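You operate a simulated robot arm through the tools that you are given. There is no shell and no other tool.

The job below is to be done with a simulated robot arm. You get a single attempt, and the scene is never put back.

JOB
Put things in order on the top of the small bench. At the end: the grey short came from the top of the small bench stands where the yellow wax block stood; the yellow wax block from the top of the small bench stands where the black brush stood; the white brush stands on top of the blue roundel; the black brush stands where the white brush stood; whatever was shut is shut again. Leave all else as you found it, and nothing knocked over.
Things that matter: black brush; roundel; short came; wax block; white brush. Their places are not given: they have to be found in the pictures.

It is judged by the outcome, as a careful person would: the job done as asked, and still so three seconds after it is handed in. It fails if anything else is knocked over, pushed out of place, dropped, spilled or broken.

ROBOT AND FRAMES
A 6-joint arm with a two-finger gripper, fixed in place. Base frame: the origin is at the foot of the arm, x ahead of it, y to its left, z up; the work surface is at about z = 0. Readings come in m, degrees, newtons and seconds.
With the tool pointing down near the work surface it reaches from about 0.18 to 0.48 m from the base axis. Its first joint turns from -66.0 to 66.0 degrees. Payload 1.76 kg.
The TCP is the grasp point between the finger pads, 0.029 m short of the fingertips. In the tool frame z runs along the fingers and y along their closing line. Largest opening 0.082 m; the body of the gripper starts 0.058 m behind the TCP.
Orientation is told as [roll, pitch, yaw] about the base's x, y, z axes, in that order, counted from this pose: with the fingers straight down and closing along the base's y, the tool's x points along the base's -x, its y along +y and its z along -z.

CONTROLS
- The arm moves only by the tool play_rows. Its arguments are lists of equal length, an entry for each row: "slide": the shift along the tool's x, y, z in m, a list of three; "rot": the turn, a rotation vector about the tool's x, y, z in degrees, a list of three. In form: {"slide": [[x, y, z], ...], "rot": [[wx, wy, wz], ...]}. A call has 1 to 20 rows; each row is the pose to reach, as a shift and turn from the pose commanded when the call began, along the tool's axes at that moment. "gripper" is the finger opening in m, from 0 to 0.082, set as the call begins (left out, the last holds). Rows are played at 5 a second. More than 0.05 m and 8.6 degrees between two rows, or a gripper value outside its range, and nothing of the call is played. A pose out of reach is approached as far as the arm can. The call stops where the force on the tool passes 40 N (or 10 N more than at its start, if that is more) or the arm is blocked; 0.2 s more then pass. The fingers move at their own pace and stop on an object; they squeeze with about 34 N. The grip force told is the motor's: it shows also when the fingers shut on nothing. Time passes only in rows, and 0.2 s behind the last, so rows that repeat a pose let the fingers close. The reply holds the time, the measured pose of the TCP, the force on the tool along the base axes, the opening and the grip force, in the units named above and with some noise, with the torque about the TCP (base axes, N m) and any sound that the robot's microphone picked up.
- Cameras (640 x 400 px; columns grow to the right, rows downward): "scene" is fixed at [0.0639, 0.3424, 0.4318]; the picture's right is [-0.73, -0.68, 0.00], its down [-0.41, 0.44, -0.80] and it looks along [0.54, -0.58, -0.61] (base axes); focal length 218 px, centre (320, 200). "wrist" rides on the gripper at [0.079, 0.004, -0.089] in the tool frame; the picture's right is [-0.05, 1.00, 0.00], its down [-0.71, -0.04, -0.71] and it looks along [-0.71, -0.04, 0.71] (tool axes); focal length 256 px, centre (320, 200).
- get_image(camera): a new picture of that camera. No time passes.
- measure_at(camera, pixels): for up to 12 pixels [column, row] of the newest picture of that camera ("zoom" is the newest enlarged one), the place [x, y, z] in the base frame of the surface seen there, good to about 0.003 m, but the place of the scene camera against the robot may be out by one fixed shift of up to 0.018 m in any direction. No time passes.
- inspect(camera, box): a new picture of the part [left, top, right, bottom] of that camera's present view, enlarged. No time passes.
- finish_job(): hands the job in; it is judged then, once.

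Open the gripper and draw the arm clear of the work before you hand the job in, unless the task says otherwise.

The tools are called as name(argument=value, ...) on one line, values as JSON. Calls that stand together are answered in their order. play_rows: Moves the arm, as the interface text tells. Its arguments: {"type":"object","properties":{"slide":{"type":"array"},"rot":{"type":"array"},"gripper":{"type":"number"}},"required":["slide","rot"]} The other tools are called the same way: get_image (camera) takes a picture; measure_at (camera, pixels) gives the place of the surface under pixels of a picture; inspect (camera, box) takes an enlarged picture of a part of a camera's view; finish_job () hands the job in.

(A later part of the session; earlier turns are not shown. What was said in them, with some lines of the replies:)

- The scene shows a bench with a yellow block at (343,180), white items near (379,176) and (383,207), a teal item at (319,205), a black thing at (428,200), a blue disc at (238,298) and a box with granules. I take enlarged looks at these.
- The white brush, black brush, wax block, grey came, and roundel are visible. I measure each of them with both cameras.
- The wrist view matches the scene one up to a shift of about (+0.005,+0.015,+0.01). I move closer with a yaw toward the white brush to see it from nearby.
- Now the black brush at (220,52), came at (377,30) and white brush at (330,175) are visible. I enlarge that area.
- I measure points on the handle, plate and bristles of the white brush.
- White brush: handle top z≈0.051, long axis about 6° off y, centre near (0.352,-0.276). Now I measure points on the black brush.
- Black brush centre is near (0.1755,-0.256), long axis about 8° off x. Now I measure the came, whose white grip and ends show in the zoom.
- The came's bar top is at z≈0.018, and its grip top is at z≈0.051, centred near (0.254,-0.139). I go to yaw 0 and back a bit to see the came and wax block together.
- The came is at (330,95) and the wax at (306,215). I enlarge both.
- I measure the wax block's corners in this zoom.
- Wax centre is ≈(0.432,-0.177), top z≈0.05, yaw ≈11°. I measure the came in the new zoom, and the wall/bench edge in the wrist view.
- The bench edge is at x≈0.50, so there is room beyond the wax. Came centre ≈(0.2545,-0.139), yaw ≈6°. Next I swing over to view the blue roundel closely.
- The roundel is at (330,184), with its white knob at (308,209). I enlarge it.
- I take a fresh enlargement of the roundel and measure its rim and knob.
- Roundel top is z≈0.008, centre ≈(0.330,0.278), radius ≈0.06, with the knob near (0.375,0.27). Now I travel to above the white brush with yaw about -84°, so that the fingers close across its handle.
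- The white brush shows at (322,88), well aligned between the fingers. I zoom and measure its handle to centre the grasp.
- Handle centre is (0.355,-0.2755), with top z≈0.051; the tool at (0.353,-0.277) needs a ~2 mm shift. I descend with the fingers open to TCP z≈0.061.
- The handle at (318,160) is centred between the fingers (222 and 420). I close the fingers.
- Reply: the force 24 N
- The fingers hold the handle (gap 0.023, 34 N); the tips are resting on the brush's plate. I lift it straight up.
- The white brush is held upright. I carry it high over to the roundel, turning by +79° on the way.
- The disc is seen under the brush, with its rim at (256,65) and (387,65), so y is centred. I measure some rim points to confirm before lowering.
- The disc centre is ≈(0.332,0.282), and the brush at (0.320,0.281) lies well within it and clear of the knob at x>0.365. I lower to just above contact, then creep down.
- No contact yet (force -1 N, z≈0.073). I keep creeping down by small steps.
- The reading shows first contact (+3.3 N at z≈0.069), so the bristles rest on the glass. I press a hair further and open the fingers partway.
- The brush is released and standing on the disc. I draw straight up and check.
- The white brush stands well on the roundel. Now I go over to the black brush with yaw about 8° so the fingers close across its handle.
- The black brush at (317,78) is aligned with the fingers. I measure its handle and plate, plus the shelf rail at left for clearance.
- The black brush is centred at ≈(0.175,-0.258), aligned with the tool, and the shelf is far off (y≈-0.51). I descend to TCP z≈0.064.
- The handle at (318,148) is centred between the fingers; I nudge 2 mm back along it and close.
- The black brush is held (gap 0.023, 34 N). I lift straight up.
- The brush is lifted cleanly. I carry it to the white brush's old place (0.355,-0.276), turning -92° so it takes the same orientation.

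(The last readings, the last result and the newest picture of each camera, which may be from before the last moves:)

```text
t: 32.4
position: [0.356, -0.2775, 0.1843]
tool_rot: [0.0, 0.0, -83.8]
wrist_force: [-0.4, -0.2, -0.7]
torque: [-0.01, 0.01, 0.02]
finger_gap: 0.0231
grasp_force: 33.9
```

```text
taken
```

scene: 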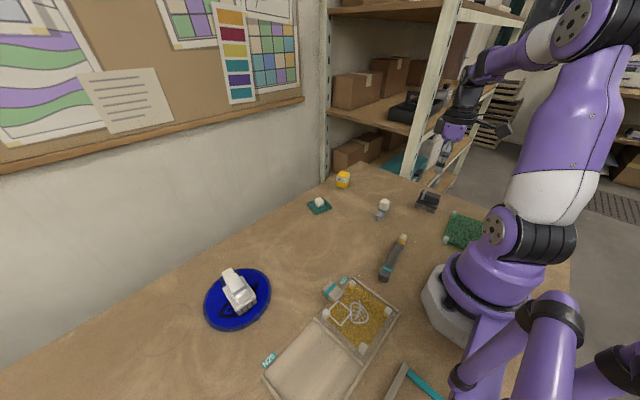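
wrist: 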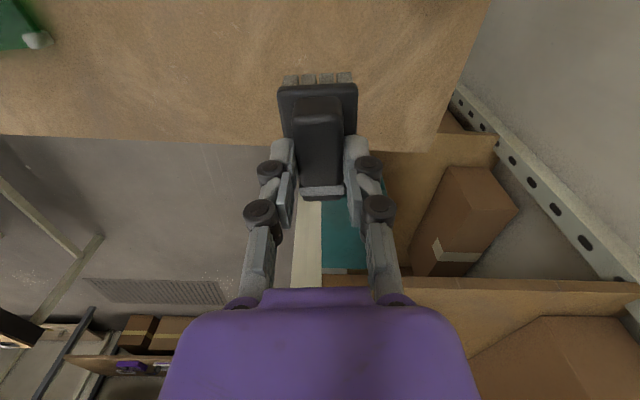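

The pose (0.356,-0.2775) matches that of the white brush's grasp. I lower to just above the bench and creep down.

play_rows(slide=[[0, 0, 0.03], [0, 0, 0.06], [0, 0, 0.09], [0, 0, 0.11], [0, 0, 0.115], [0, 0, 0.117], [0, 0, 0.1185], [0, 0, 0.1185]], rot=[[0, 0, 0], [0, 0, 0], [0, 0, 0], [0, 0, 0], [0, 0, 0], [0, 0, 0], [0, 0, 0], [0, 0, 0]])

```text
t: 34.2
position: [0.3555, -0.2763, 0.0667]
tool_rot: [0.1, 0.1, -83.8]
wrist_force: [0.4, -0.4, -0.7]
torque: [0.02, 0.03, -0.01]
finger_gap: 0.0228
grasp_force: 34.0
```

No contact yet at z≈0.0667. I creep down by about 1 mm more per step.

play_rows(slide=[[0, 0, 0.001], [0, 0, 0.0018], [0, 0, 0.0018]], rot=[[0, 0, 0], [0, 0, 0], [0, 0, 0]])

```text
t: 35.0
position: [0.3557, -0.2753, 0.0644]
tool_rot: [0.0, 0.0, -83.9]
wrist_force: [-1.9, 2.1, 3.8]
torque: [-0.09, 0.09, -0.04]
finger_gap: 0.0229
grasp_force: 34.1
```

Contact begins (+3.8 N at z≈0.0644). I go 0.5 mm further to seat it and then open.

play_rows(slide=[[0, 0, 0.0005], [0, 0, 0.0005]], rot=[[0, 0, 0], [0, 0, 0]])

play_rows(slide=[[0, 0, 0], [0, 0, 0], [0, 0, 0]], rot=[[0, 0, 0], [0, 0, 0], [0, 0, 0]], gripper=0.06)

get_image(camera="wrist")

```text
t: 35.6
position: [0.3565, -0.2773, 0.0644]
tool_rot: [0.1, 0.0, -83.8]
wrist_force: [-1.0, 3.4, 11.9]
torque: [0.08, 0.06, -0.01]
finger_gap: 0.0231
grasp_force: 34.2
```

```text
t: 36.4
position: [0.3555, -0.2761, 0.064]
tool_rot: [0.0, -0.1, -83.9]
wrist_force: [0.2, -0.3, -0.1]
torque: [0.02, -0.01, 0.01]
finger_gap: 0.0603
grasp_force: 0.1
```

```text
taken
```

wrist: 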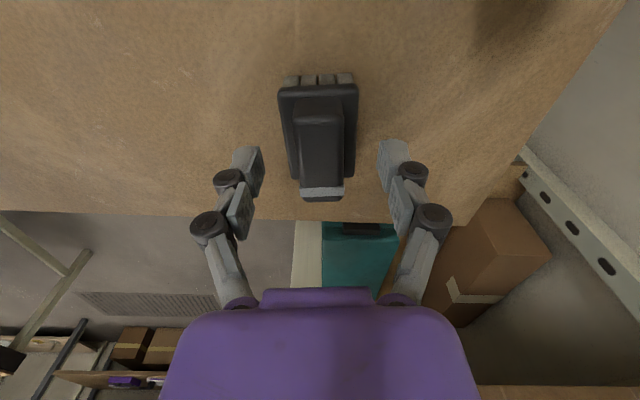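

The black brush stands released. I draw up and measure its new place.

play_rows(slide=[[0, 0, -0.01], [0, 0, -0.03], [0, 0, -0.06], [0, 0, -0.088], [0, 0, -0.088]], rot=[[0, 0, 0], [0, 0, 0], [0, 0, 0], [0, 0, 0], [0, 0, 0]])

get_image(camera="wrist")

measure_at(camera="wrist", pixels=[[296, 45], [348, 44], [300, 108], [346, 110], [308, 60], [336, 60], [310, 120], [334, 122]])

```text
t: 37.6
position: [0.3549, -0.2761, 0.1536]
tool_rot: [0.1, 0.0, -83.9]
wrist_force: [-0.2, 0.0, 0.1]
torque: [0.0, 0.02, -0.02]
finger_gap: 0.06
grasp_force: 0.2
```

```text
taken
```

wrist: 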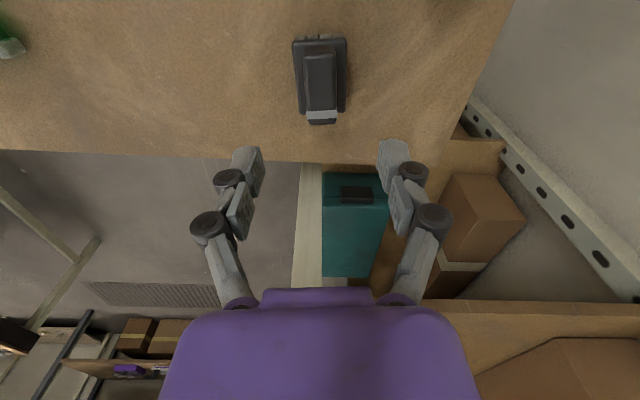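

```text
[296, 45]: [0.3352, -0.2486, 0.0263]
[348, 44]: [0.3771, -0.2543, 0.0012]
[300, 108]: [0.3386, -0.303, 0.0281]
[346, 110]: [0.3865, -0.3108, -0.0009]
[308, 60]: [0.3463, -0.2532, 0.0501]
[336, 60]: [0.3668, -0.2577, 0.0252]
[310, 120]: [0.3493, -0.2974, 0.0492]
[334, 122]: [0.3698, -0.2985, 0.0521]
```

The black brush sits at ≈(0.356,-0.275), matching the white brush's old spot. Next I move above the wax block at (0.432,-0.177) with yaw 11°.

play_rows(slide=[[0.0075, 0.0072, 0], [0.015, 0.0145, 0], [0.0225, 0.0217, 0], [0.03, 0.0289, 0], [0.0375, 0.0361, 0], [0.045, 0.0434, 0], [0.0524, 0.0506, 0], [0.0599, 0.0578, 0], [0.0674, 0.065, 0], [0.0749, 0.0722, 0], [0.0824, 0.0795, 0], [0.0899, 0.0867, 0], [0.0899, 0.0867, 0], [0.0899, 0.0867, 0]], rot=[[0, 0, -7.9], [0, 0, -15.8], [0, 0, -23.7], [0, 0, -31.6], [0, 0, -39.5], [0, 0, -47.4], [0, 0, -55.3], [0, 0, -63.2], [0, 0, -71.1], [0, 0, -79], [0, 0, -86.9], [0, 0, -94.8], [0, 0, -94.8], [0, 0, -94.8]], gripper=0.082)

get_image(camera="wrist")

```text
t: 40.6
position: [0.4267, -0.1769, 0.1522]
tool_rot: [0.0, 0.0, 10.9]
wrist_force: [-0.2, 0.4, -0.8]
torque: [0.01, 0.04, 0.0]
finger_gap: 0.0818
grasp_force: 0.2
out of reach, approached as far as the arm can: row 12, 13, 14
```

```text
taken
```

wrist: 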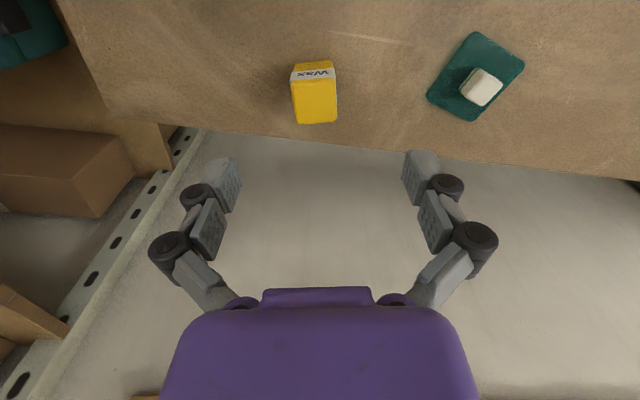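

The wax is at (315,92); the full reach was not available at this height. I lower 5 cm (tips still above the wax top) and remeasure.

play_rows(slide=[[0, 0, 0.02], [0, 0, 0.04], [0, 0, 0.055], [0, 0, 0.055]], rot=[[0, 0, 0], [0, 0, 0], [0, 0, 0], [0, 0, 0]])

get_image(camera="wrist")

inspect(camera="wrist", box=[250, 50, 390, 190])

```text
t: 41.6
position: [0.4272, -0.1743, 0.0943]
tool_rot: [0.0, 0.0, 10.9]
wrist_force: [0.1, 0.2, 0.1]
torque: [-0.02, 0.0, -0.03]
finger_gap: 0.0821
grasp_force: 0.0
```

```text
taken
```

wrist: 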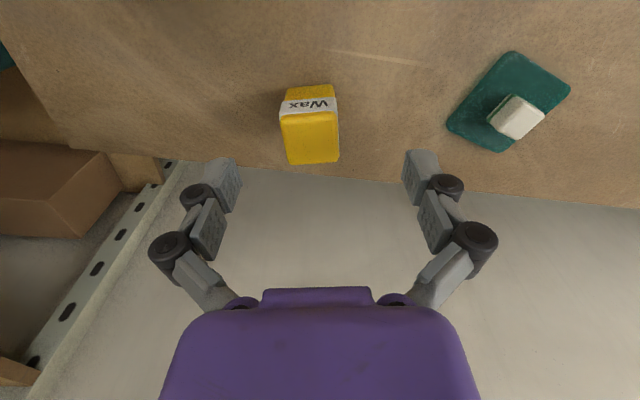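

```text
2.86 times, centred on (320, 120) of wrist
```

zoom: 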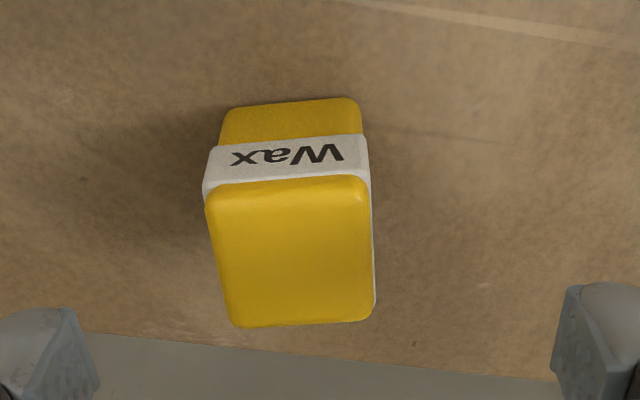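

The wax top spans zoom columns 210–370. I measure its corners to fix the grasp.

measure_at(camera="zoom", pixels=[[218, 200], [360, 185], [240, 315], [362, 308], [295, 250], [230, 120], [350, 108], [215, 175], [362, 160], [290, 120]])

```text
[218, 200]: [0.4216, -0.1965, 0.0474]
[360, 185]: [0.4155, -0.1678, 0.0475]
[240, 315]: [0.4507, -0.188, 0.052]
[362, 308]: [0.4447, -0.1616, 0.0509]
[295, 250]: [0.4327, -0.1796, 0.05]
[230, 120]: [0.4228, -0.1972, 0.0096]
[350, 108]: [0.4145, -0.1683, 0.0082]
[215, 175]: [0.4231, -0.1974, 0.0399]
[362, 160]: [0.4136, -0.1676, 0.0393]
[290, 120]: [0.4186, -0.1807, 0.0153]
```

Wax centre is ≈(0.4328,-0.1785), yaw ≈13°. I shift (4.5 mm, -4.5 mm), turn 2°, and descend to TCP z≈0.042.

play_rows(slide=[[-0.0036, -0.0053, 0.005], [-0.0036, -0.0053, 0.02], [-0.0036, -0.0053, 0.035], [-0.0036, -0.0053, 0.047], [-0.0036, -0.0053, 0.052], [-0.0036, -0.0053, 0.052]], rot=[[0, 0, -2], [0, 0, -2], [0, 0, -2], [0, 0, -2], [0, 0, -2], [0, 0, -2]])

get_image(camera="wrist")

```text
t: 43.0
position: [0.4312, -0.1806, 0.0432]
tool_rot: [0.0, 0.1, 12.9]
wrist_force: [1.0, 0.2, -0.6]
torque: [0.01, 0.04, -0.01]
finger_gap: 0.0821
grasp_force: 0.0
```

```text
taken
```

wrist: 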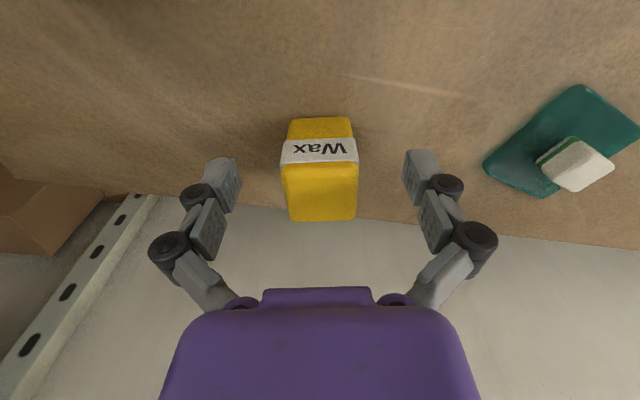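

The wax is centred at column 319 between the fingers. I close on it.

play_rows(slide=[[0, 0, 0], [0, 0, 0], [0, 0, 0], [0, 0, 0]], rot=[[0, 0, 0], [0, 0, 0], [0, 0, 0], [0, 0, 0]], gripper=0.0)

get_image(camera="wrist")

```text
t: 44.0
position: [0.4317, -0.1808, 0.0445]
tool_rot: [0.0, -0.2, 13.0]
wrist_force: [1.4, 3.4, 24.0]
torque: [0.24, -0.07, 0.03]
finger_gap: 0.0329
grasp_force: 33.9
```

```text
taken
```

wrist: 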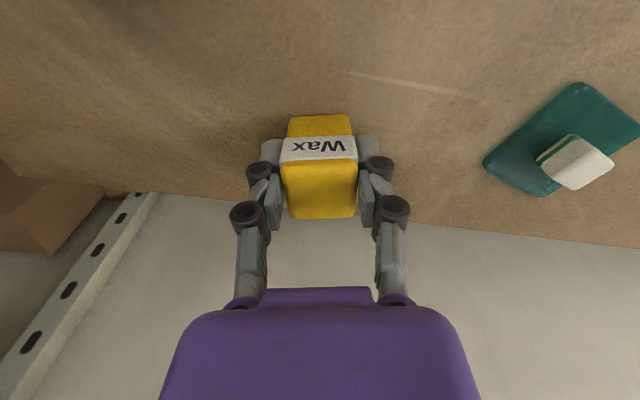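

The wax is gripped (gap 0.033, 34 N). I lift it straight, then drift inward as it rises to stay in reach.

play_rows(slide=[[0, 0, -0.01], [0, 0, -0.03], [0.005, 0, -0.05], [0.02, 0, -0.08], [0.035, 0, -0.11], [0.05, 0, -0.13], [0.05, 0, -0.13]], rot=[[0, 0, 0], [0, 0, 0], [0, 0, 0], [0, 0, 0], [0, 0, 0], [0, 0, 0], [0, 0, 0]])

get_image(camera="wrist")

```text
t: 45.6
position: [0.383, -0.1917, 0.1734]
tool_rot: [0.0, 0.0, 13.0]
wrist_force: [0.5, 0.6, -0.8]
torque: [0.01, 0.0, -0.02]
finger_gap: 0.033
grasp_force: 33.8
```

```text
taken
```

wrist: 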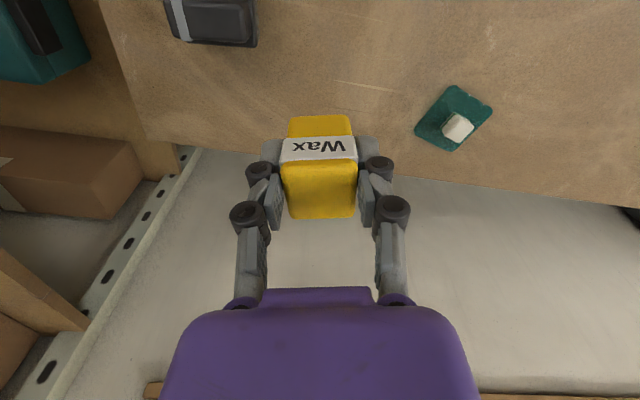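

The wax is held steady at (320,165). I carry it to the black brush's old place, aiming TCP at (0.173,-0.258), yaw 8°.

play_rows(slide=[[0.0366, -0.0031, 0], [0.0732, -0.0062, 0], [0.1099, -0.0093, 0], [0.1465, -0.0123, 0], [0.1831, -0.0154, 0], [0.2197, -0.0185, 0], [0.2197, -0.0185, 0], [0.2197, -0.0185, 0]], rot=[[0, 0, 0.8], [0, 0, 1.6], [0, 0, 2.5], [0, 0, 3.3], [0, 0, 4.2], [0, 0, 5], [0, 0, 5], [0, 0, 5]])

get_image(camera="wrist")

```text
t: 47.4
position: [0.1725, -0.2591, 0.1711]
tool_rot: [0.0, 0.0, 7.9]
wrist_force: [-0.5, 0.4, -0.6]
torque: [0.03, -0.01, 0.0]
finger_gap: 0.0328
grasp_force: 34.0
```

```text
taken
```

wrist: 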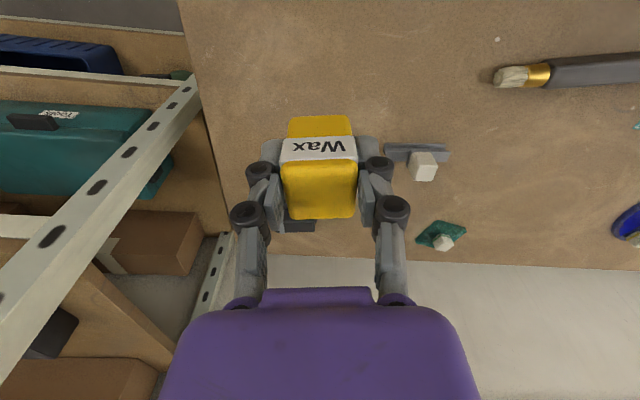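

The pose (0.1725,-0.259) is right over the vacant place. I lower to just above the bench.

play_rows(slide=[[0, 0, 0.03], [0, 0, 0.06], [0, 0, 0.09], [0, 0, 0.11], [0, 0, 0.12], [0, 0, 0.124], [0, 0, 0.125], [0, 0, 0.125]], rot=[[0, 0, 0], [0, 0, 0], [0, 0, 0], [0, 0, 0], [0, 0, 0], [0, 0, 0], [0, 0, 0], [0, 0, 0]])

get_image(camera="wrist")

```text
t: 49.2
position: [0.1728, -0.2586, 0.0477]
tool_rot: [0.0, 0.0, 7.9]
wrist_force: [0.3, 0.2, 0.3]
torque: [-0.03, -0.03, 0.02]
finger_gap: 0.0327
grasp_force: 33.9
```

```text
taken
```

wrist: 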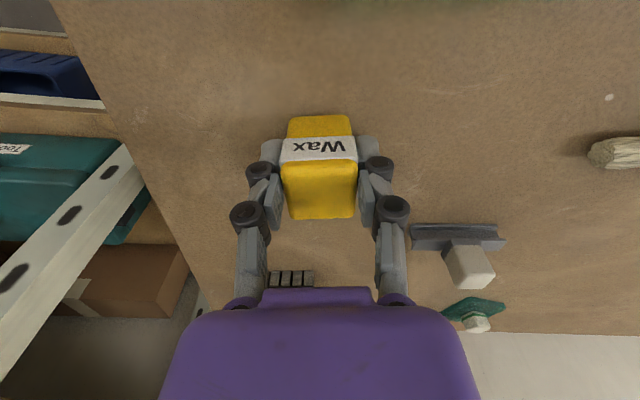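

No contact yet at z≈0.0477. I creep down in 1 mm steps, watching the force.

play_rows(slide=[[0, 0, 0.001], [0, 0, 0.002], [0, 0, 0.0025], [0, 0, 0.0025]], rot=[[0, 0, 0], [0, 0, 0], [0, 0, 0], [0, 0, 0]])

```text
t: 50.2
position: [0.1728, -0.258, 0.0461]
tool_rot: [0.0, 0.1, 7.8]
wrist_force: [-0.8, 0.4, -0.7]
torque: [0.04, -0.01, -0.03]
finger_gap: 0.033
grasp_force: 34.1
```

Still free at z≈0.046 (force about -0.7 N). I creep a little further.

play_rows(slide=[[0, 0, 0.0008], [0, 0, 0.0015], [0, 0, 0.0015]], rot=[[0, 0, 0], [0, 0, 0], [0, 0, 0]])

```text
t: 51.0
position: [0.1728, -0.2587, 0.0445]
tool_rot: [-0.1, 0.0, 7.9]
wrist_force: [0.9, 2.9, 10.7]
torque: [0.13, -0.13, 0.02]
finger_gap: 0.0333
grasp_force: 34.3
```

Contact (+10.7 N at z≈0.0445) shows the wax rests on the bench. I open the fingers.

play_rows(slide=[[0, 0, 0], [0, 0, 0], [0, 0, 0]], rot=[[0, 0, 0], [0, 0, 0], [0, 0, 0]], gripper=0.065)

get_image(camera="wrist")

```text
t: 51.8
position: [0.1719, -0.2586, 0.0443]
tool_rot: [0.0, 0.0, 7.9]
wrist_force: [0.3, 0.0, -0.1]
torque: [0.01, -0.04, -0.01]
finger_gap: 0.0651
grasp_force: 0.1
```

```text
taken
```

wrist: 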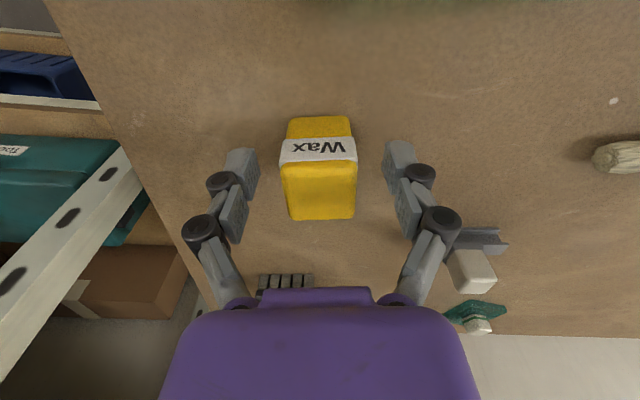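

The wax stands free. I draw up and check its place.

play_rows(slide=[[0, 0, -0.015], [0, 0, -0.04], [0, 0, -0.07], [0, 0, -0.11], [0, 0, -0.11]], rot=[[0, 0, 0], [0, 0, 0], [0, 0, 0], [0, 0, 0], [0, 0, 0]])

get_image(camera="wrist")

inspect(camera="wrist", box=[260, 20, 380, 130])

```text
t: 53.0
position: [0.1722, -0.2607, 0.1538]
tool_rot: [0.0, 0.0, 8.0]
wrist_force: [0.2, 0.4, -0.1]
torque: [-0.03, 0.01, -0.01]
finger_gap: 0.0654
grasp_force: 0.0
```

```text
taken
```

wrist: 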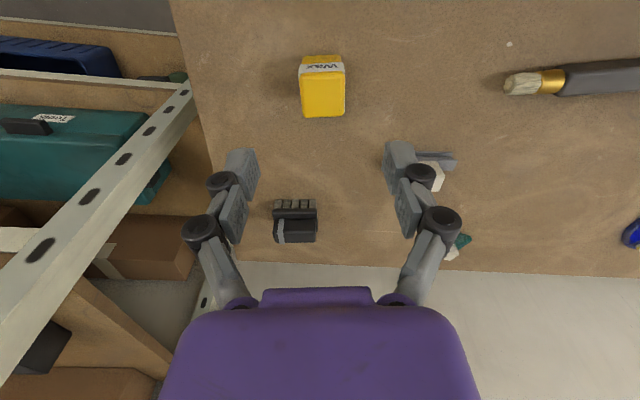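

```text
3.64 times, centred on (320, 75) of wrist
```

zoom: 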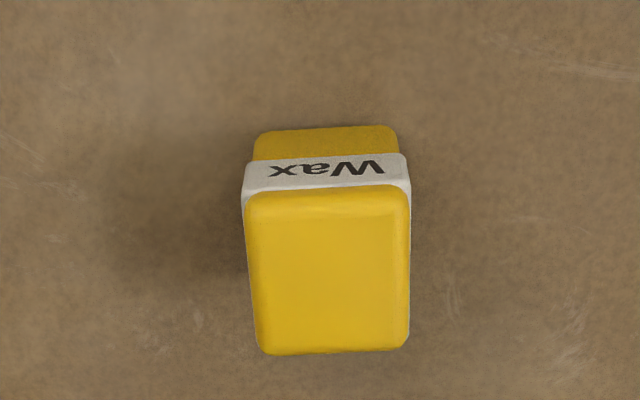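

I measure the wax's top corners to confirm where it stands.

measure_at(camera="zoom", pixels=[[255, 200], [402, 195], [265, 345], [400, 340], [330, 270]])

measure_at(camera="wrist", pixels=[[450, 158], [440, 165], [420, 155], [437, 178]])

```text
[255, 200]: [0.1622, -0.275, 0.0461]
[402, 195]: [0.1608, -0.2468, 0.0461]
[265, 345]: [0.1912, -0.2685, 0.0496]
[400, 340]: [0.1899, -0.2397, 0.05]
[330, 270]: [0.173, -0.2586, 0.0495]
```

```text
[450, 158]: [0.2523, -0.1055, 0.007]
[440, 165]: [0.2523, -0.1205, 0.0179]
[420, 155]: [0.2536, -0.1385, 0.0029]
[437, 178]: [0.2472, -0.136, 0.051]
```

The wax stands at ≈(0.176,-0.2575), on the black brush's old spot. Now I move above the came (0.2545,-0.139), with the fingers at 0.055.

play_rows(slide=[[-0.0196, 0.0216, 0], [-0.0393, 0.0432, 0], [-0.0589, 0.0647, 0.005], [-0.0786, 0.0863, 0.01], [-0.0982, 0.1079, 0.02], [-0.0982, 0.1079, 0.02], [-0.0982, 0.1079, 0.02]], rot=[[0, 0, 0.3], [0, 0, 0.6], [0, 0, 0.9], [0, 0, 1.2], [0, 0, 1.6], [0, 0, 1.6], [0, 0, 1.6]], gripper=0.055)

get_image(camera="wrist")

inspect(camera="wrist", box=[250, 40, 390, 140])

```text
t: 54.6
position: [0.2548, -0.1379, 0.1342]
tool_rot: [0.0, 0.0, 6.2]
wrist_force: [-0.1, 0.3, 0.7]
torque: [0.02, 0.02, 0.03]
finger_gap: 0.055
grasp_force: 0.0
```

```text
taken
```

wrist: 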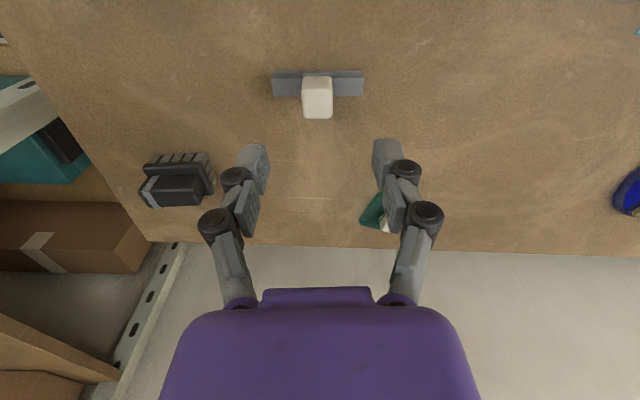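

```text
4.00 times, centred on (320, 90) of wrist
```

zoom: 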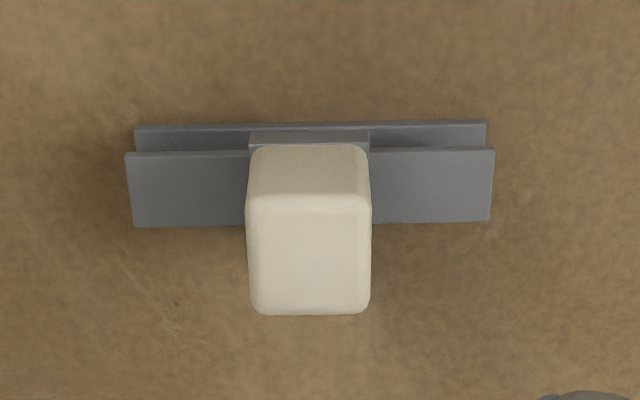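

The came's grip is at (317,98), aligned with the fingers. I measure its top to centre exactly.

measure_at(camera="zoom", pixels=[[255, 205], [363, 205], [262, 305], [360, 305], [308, 255], [140, 165], [485, 160], [145, 218], [480, 212], [310, 142], [190, 190], [430, 185]])

```text
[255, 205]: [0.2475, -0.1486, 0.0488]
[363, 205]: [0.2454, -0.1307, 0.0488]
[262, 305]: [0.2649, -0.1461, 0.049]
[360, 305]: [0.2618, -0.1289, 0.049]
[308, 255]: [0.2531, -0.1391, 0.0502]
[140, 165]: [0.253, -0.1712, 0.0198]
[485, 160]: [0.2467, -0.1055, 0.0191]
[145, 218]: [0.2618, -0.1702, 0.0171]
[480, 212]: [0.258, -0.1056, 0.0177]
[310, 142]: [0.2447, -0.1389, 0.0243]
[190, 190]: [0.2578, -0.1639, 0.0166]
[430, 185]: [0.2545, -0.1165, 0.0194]
```

Grip centre ≈(0.255,-0.1386). I shift -1.5 mm in y and descend to TCP z≈0.0535, keeping the tips above the bar.

play_rows(slide=[[0, -0.0015, 0.02], [0, -0.0015, 0.045], [0, -0.0015, 0.065], [0, -0.0015, 0.076], [0, -0.0015, 0.0803], [0, -0.0015, 0.0803]], rot=[[0, 0, 0], [0, 0, 0], [0, 0, 0], [0, 0, 0], [0, 0, 0], [0, 0, 0]])

get_image(camera="wrist")

```text
t: 56.0
position: [0.254, -0.1407, 0.0548]
tool_rot: [0.0, 0.1, 6.3]
wrist_force: [-1.1, -0.4, 0.8]
torque: [-0.02, 0.0, -0.04]
finger_gap: 0.0547
grasp_force: 0.0
```

```text
taken
```

wrist: 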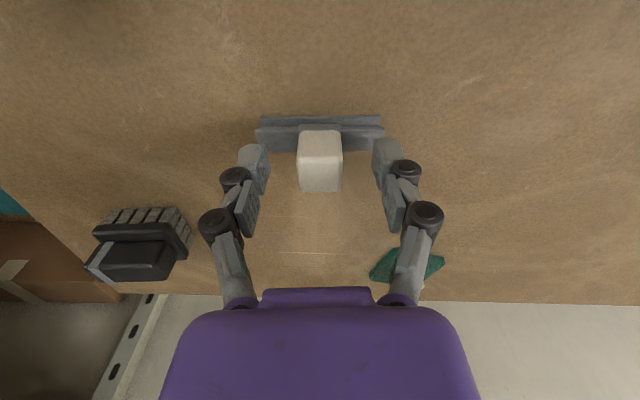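

The grip at (320,160) is centred between the fingers at 252 and 388, with the tips over the bar. I close.

play_rows(slide=[[0, 0, 0], [0, 0, 0], [0, 0, 0], [0, 0, 0]], rot=[[0, 0, 0], [0, 0, 0], [0, 0, 0], [0, 0, 0]], gripper=0.0)

get_image(camera="wrist")

```text
t: 57.0
position: [0.2541, -0.1406, 0.0556]
tool_rot: [0.0, -0.1, 6.3]
wrist_force: [2.3, -2.4, 6.8]
torque: [-0.08, -0.11, -0.03]
finger_gap: 0.0212
grasp_force: 34.4
```

```text
taken
```

wrist: 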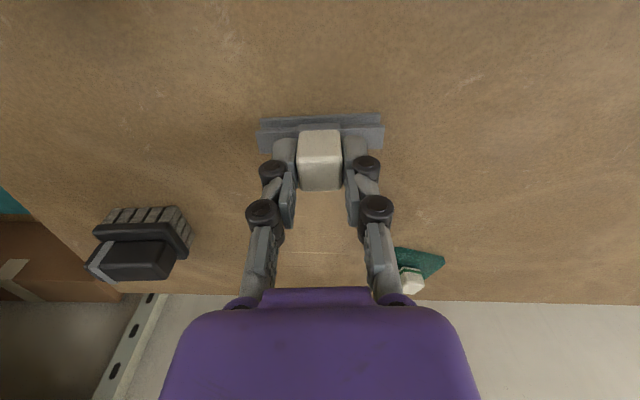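

The came's grip is held (gap 0.021, 34 N). I lift it straight up.

play_rows(slide=[[0, 0, -0.01], [0, 0, -0.03], [0, 0, -0.05], [0, 0, -0.065], [0, 0, -0.065]], rot=[[0, 0, 0], [0, 0, 0], [0, 0, 0], [0, 0, 0], [0, 0, 0]])

get_image(camera="wrist")

```text
t: 58.2
position: [0.2564, -0.1396, 0.1205]
tool_rot: [-0.1, 0.0, 6.2]
wrist_force: [0.7, -0.5, -2.0]
torque: [0.01, -0.01, -0.02]
finger_gap: 0.0213
grasp_force: 33.7
```

```text
taken
```

wrist: 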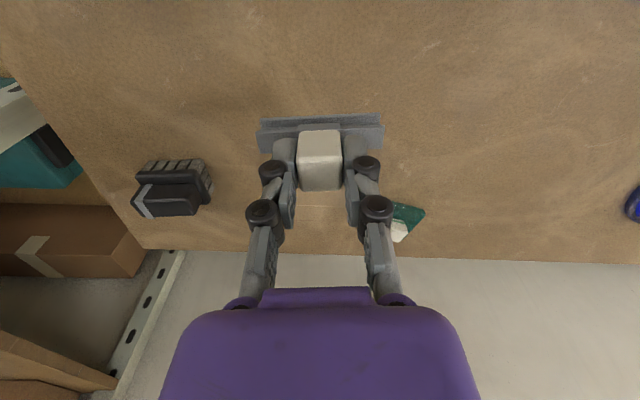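

The came hangs level. I carry it toward the wax's old place, lowering gradually and turning to yaw ≈12.5°.

play_rows(slide=[[-0.028, -0.0094, 0], [-0.056, -0.0189, 0], [-0.084, -0.0283, 0], [-0.112, -0.0377, 0.006], [-0.14, -0.0472, 0.014], [-0.168, -0.0566, 0.024], [-0.168, -0.0566, 0.024], [-0.168, -0.0566, 0.024]], rot=[[0, 0, -1], [0, 0, -2], [0, 0, -3], [0, 0, -4.2], [0, 0, -5.4], [0, 0, -6.3], [0, 0, -6.3], [0, 0, -6.3]])

get_image(camera="wrist")

```text
t: 60.0
position: [0.4296, -0.177, 0.0932]
tool_rot: [0.0, 0.0, 12.7]
wrist_force: [0.1, 0.5, -0.8]
torque: [0.04, -0.01, -0.05]
finger_gap: 0.0213
grasp_force: 34.1
```

```text
taken
```

wrist: 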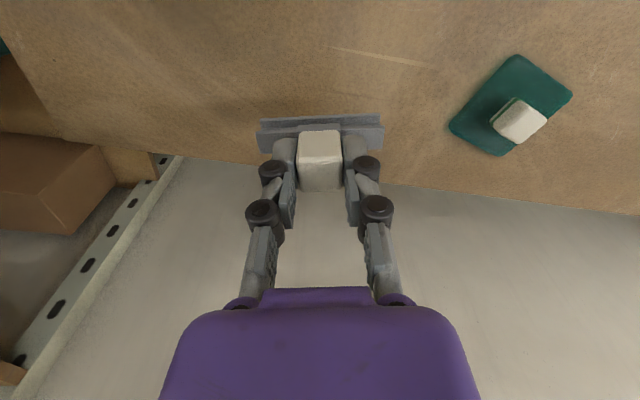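

At (0.4296,-0.177) I need about 3 mm more in x. I shift and lower to just above contact.

play_rows(slide=[[-0.0031, -0.0022, 0.01], [-0.0031, -0.0022, 0.022], [-0.0031, -0.0022, 0.031], [-0.0031, -0.0022, 0.035], [-0.0031, -0.0022, 0.0365], [-0.0031, -0.0022, 0.0365]], rot=[[0, 0, 0], [0, 0, 0], [0, 0, 0], [0, 0, 0], [0, 0, 0], [0, 0, 0]])

get_image(camera="wrist")

```text
t: 61.4
position: [0.4315, -0.1787, 0.0579]
tool_rot: [-0.1, 0.0, 12.5]
wrist_force: [0.1, 0.2, -2.0]
torque: [-0.02, 0.0, -0.02]
finger_gap: 0.0212
grasp_force: 33.6
```

```text
taken
```

wrist: 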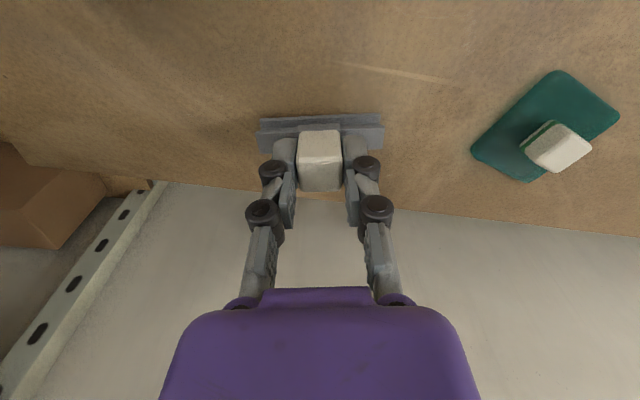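

Position (0.4315,-0.1787) is right, and there is no contact yet at z≈0.058. I creep down.

play_rows(slide=[[0, 0, 0.001], [0, 0, 0.0018], [0, 0, 0.0022], [0, 0, 0.0022]], rot=[[0, 0, 0], [0, 0, 0], [0, 0, 0], [0, 0, 0]])

```text
t: 62.4
position: [0.4321, -0.1785, 0.0563]
tool_rot: [-0.1, 0.0, 12.6]
wrist_force: [-0.2, -0.2, -1.2]
torque: [0.02, 0.03, 0.04]
finger_gap: 0.0212
grasp_force: 34.5
```

Still free (force -1.2 N at z≈0.056). I creep a bit more.

play_rows(slide=[[0, 0, 0.0008], [0, 0, 0.0012], [0, 0, 0.0012]], rot=[[0, 0, 0], [0, 0, 0], [0, 0, 0]])

```text
t: 63.2
position: [0.4323, -0.176, 0.054]
tool_rot: [0.0, 0.0, 12.6]
wrist_force: [-1.4, 0.2, -1.8]
torque: [0.02, 0.01, -0.02]
finger_gap: 0.0211
grasp_force: 34.7
```

No contact shown yet (z≈0.054). I continue in small steps.

play_rows(slide=[[0, 0, 0.0006], [0, 0, 0.001], [0, 0, 0.001]], rot=[[0, 0, 0], [0, 0, 0], [0, 0, 0]])

get_image(camera="wrist")

```text
t: 64.0
position: [0.4319, -0.1798, 0.0539]
tool_rot: [0.0, 0.0, 12.7]
wrist_force: [-2.2, 2.4, 8.1]
torque: [0.09, 0.09, 0.02]
finger_gap: 0.0211
grasp_force: 33.5
```

```text
taken
```

wrist: 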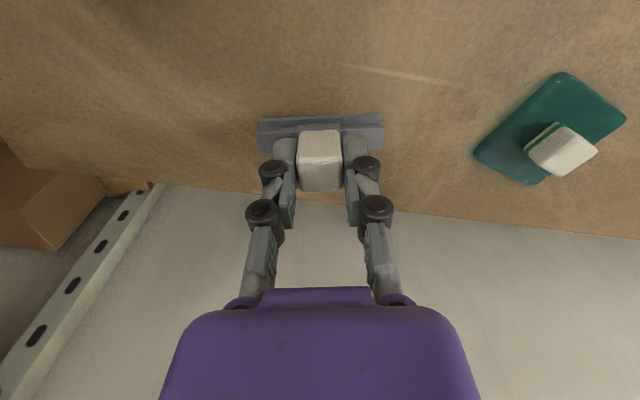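

Contact (+8 N) means that the came rests on the bench. I open the fingers.

play_rows(slide=[[0, 0, 0], [0, 0, 0], [0, 0, 0]], rot=[[0, 0, 0], [0, 0, 0], [0, 0, 0]], gripper=0.05)

get_image(camera="wrist")

```text
t: 64.8
position: [0.4324, -0.179, 0.0557]
tool_rot: [0.0, -0.1, 12.6]
wrist_force: [-0.9, -0.3, -0.2]
torque: [0.01, 0.01, 0.03]
finger_gap: 0.0497
grasp_force: 0.1
```

```text
taken
```

wrist: 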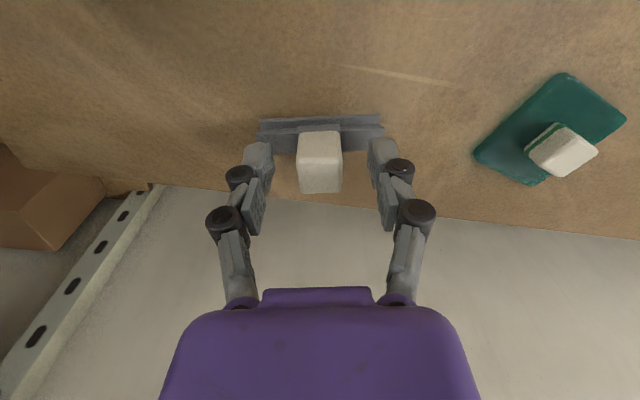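

The came is released and standing. I draw up, then inward once the tips clear the grip.

play_rows(slide=[[0, 0, -0.01], [0, 0, -0.028], [0.003, 0, -0.045], [0.02, 0, -0.07], [0.045, 0, -0.1], [0.075, 0, -0.125], [0.11, 0, -0.145], [0.15, 0, -0.15], [0.15, 0, -0.15]], rot=[[0, 0, 0], [0, 0, 0], [0, 0, 0], [0, 0, 0], [0, 0, 0], [0, 0, 0], [0, 0, 0], [0, 0, 0], [0, 0, 0]])

get_image(camera="wrist")

get_image(camera="scene")

```text
t: 66.8
position: [0.285, -0.2105, 0.2039]
tool_rot: [0.0, 0.0, 12.6]
wrist_force: [0.3, -0.5, 0.1]
torque: [-0.01, 0.01, 0.03]
finger_gap: 0.0498
grasp_force: 0.0
```

```text
taken
```

wrist: 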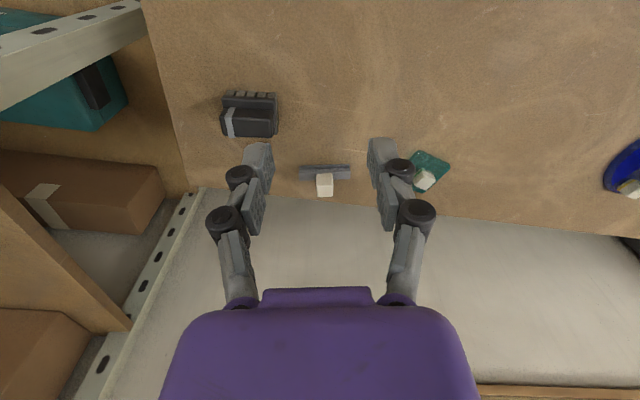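

```text
taken
```

scene: 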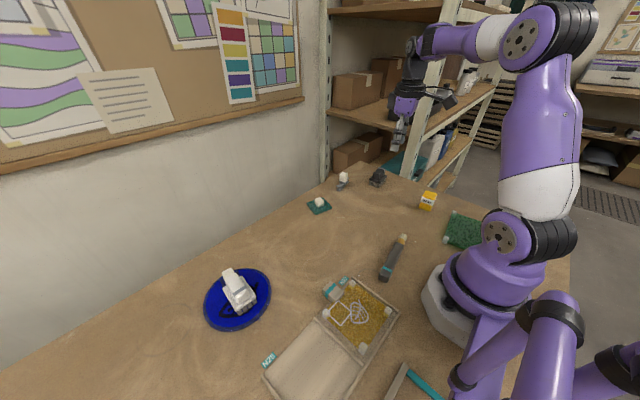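

All pieces are in place as seen from the scene camera. I enlarge to verify the came, black brush and wax, and measure the came.

inspect(camera="scene", box=[290, 150, 480, 269])

inspect(camera="wrist", box=[280, 140, 370, 210])

measure_at(camera="wrist", pixels=[[324, 187], [319, 192], [331, 192], [301, 168], [349, 168], [325, 178], [250, 125], [240, 128], [270, 128]])

```text
3.36 times, centred on (385, 210) of scene
```

zoom: 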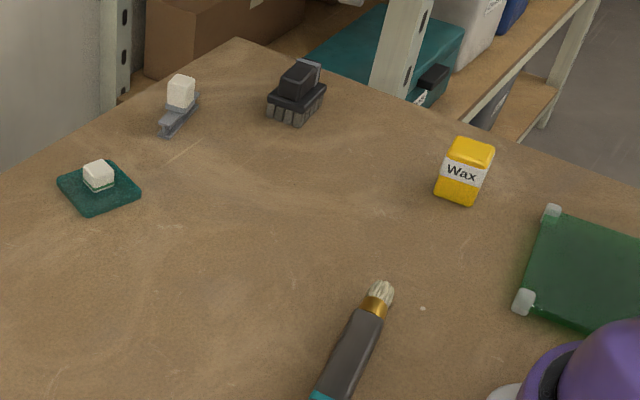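

```text
5.71 times, centred on (325, 175) of wrist
```

zoom: 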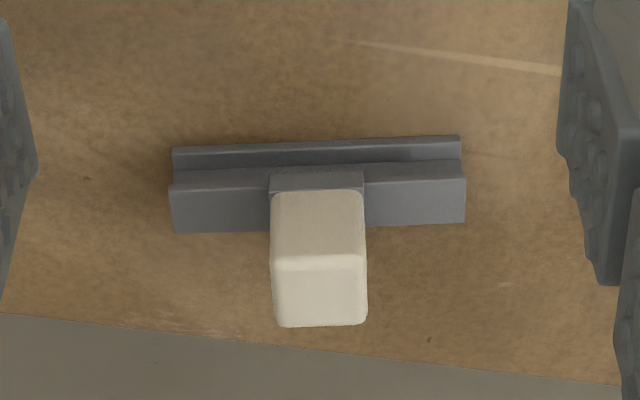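

```text
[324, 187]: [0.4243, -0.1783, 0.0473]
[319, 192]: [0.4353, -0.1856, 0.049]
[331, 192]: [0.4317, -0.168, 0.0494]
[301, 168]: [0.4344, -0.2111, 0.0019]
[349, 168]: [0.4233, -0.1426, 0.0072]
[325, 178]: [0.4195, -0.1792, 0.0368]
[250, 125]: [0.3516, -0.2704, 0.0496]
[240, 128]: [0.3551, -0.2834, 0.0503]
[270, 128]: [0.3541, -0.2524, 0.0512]
```

Came ≈(0.431,-0.178), black brush and wax all match the wanted spots, and the other items look unchanged. I open the gripper fully and raise the arm a bit more before handing in.

play_rows(slide=[[0, 0, -0.02], [0, 0, -0.045], [0, 0, -0.045], [0, 0, -0.045], [0, 0, -0.045]], rot=[[0, 0, 0], [0, 0, 0], [0, 0, 0], [0, 0, 0], [0, 0, 0]], gripper=0.082)

inspect(camera="scene", box=[180, 150, 500, 392])

```text
t: 68.0
position: [0.2865, -0.2102, 0.2492]
tool_rot: [0.0, 0.0, 12.6]
wrist_force: [0.4, 0.2, -0.2]
torque: [0.01, 0.02, -0.02]
finger_gap: 0.082
grasp_force: 0.1
```

```text
1.65 times, centred on (340, 271) of scene
```

zoom: 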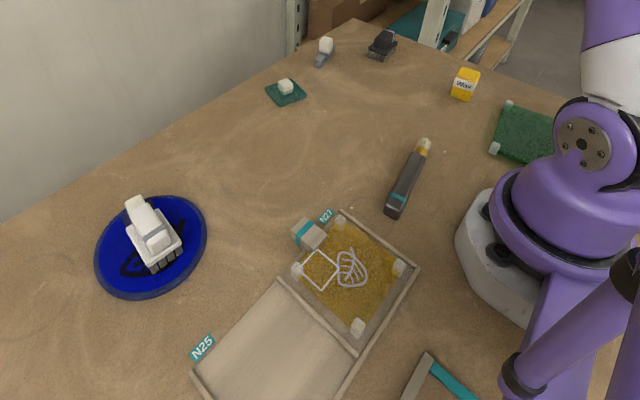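

The final view shows the white brush on the blue roundel (150,240), the came at (325,52), the black brush at (381,45) and the wax at (465,84), with all else unchanged. The gripper is open and clear, so I hand the job in.

finish_job()

```text
The job is handed in.
```

The job is handed in, and the last pictures show every piece upright and in its asked place.

| Piece | Now stands | Measured place (x, y in m) | Target (x, y in m) |
|---|---|---|---|
| White brush | on the blue roundel, about 2 cm clear of its knob | 0.320, 0.279 | anywhere on the roundel, whose centre is about 0.332, 0.282 |
| Black brush | where the white brush stood | 0.356, -0.275 | 0.355, -0.2755 |
| Yellow wax block | where the black brush stood | 0.176, -0.2575 | 0.174, -0.258 |
| Grey short came | where the wax block stood | 0.431, -0.178 | 0.433, -0.1785 |

The black brush, wax block and came each ended within about 2 mm of their targets, about as fine as the camera can measure. The white brush's place is the arm's own reading at release.

I found nothing that needed opening, so nothing had to be shut again. The other items on the bench look as they did at the start. The gripper was open and raised clear when I handed in.
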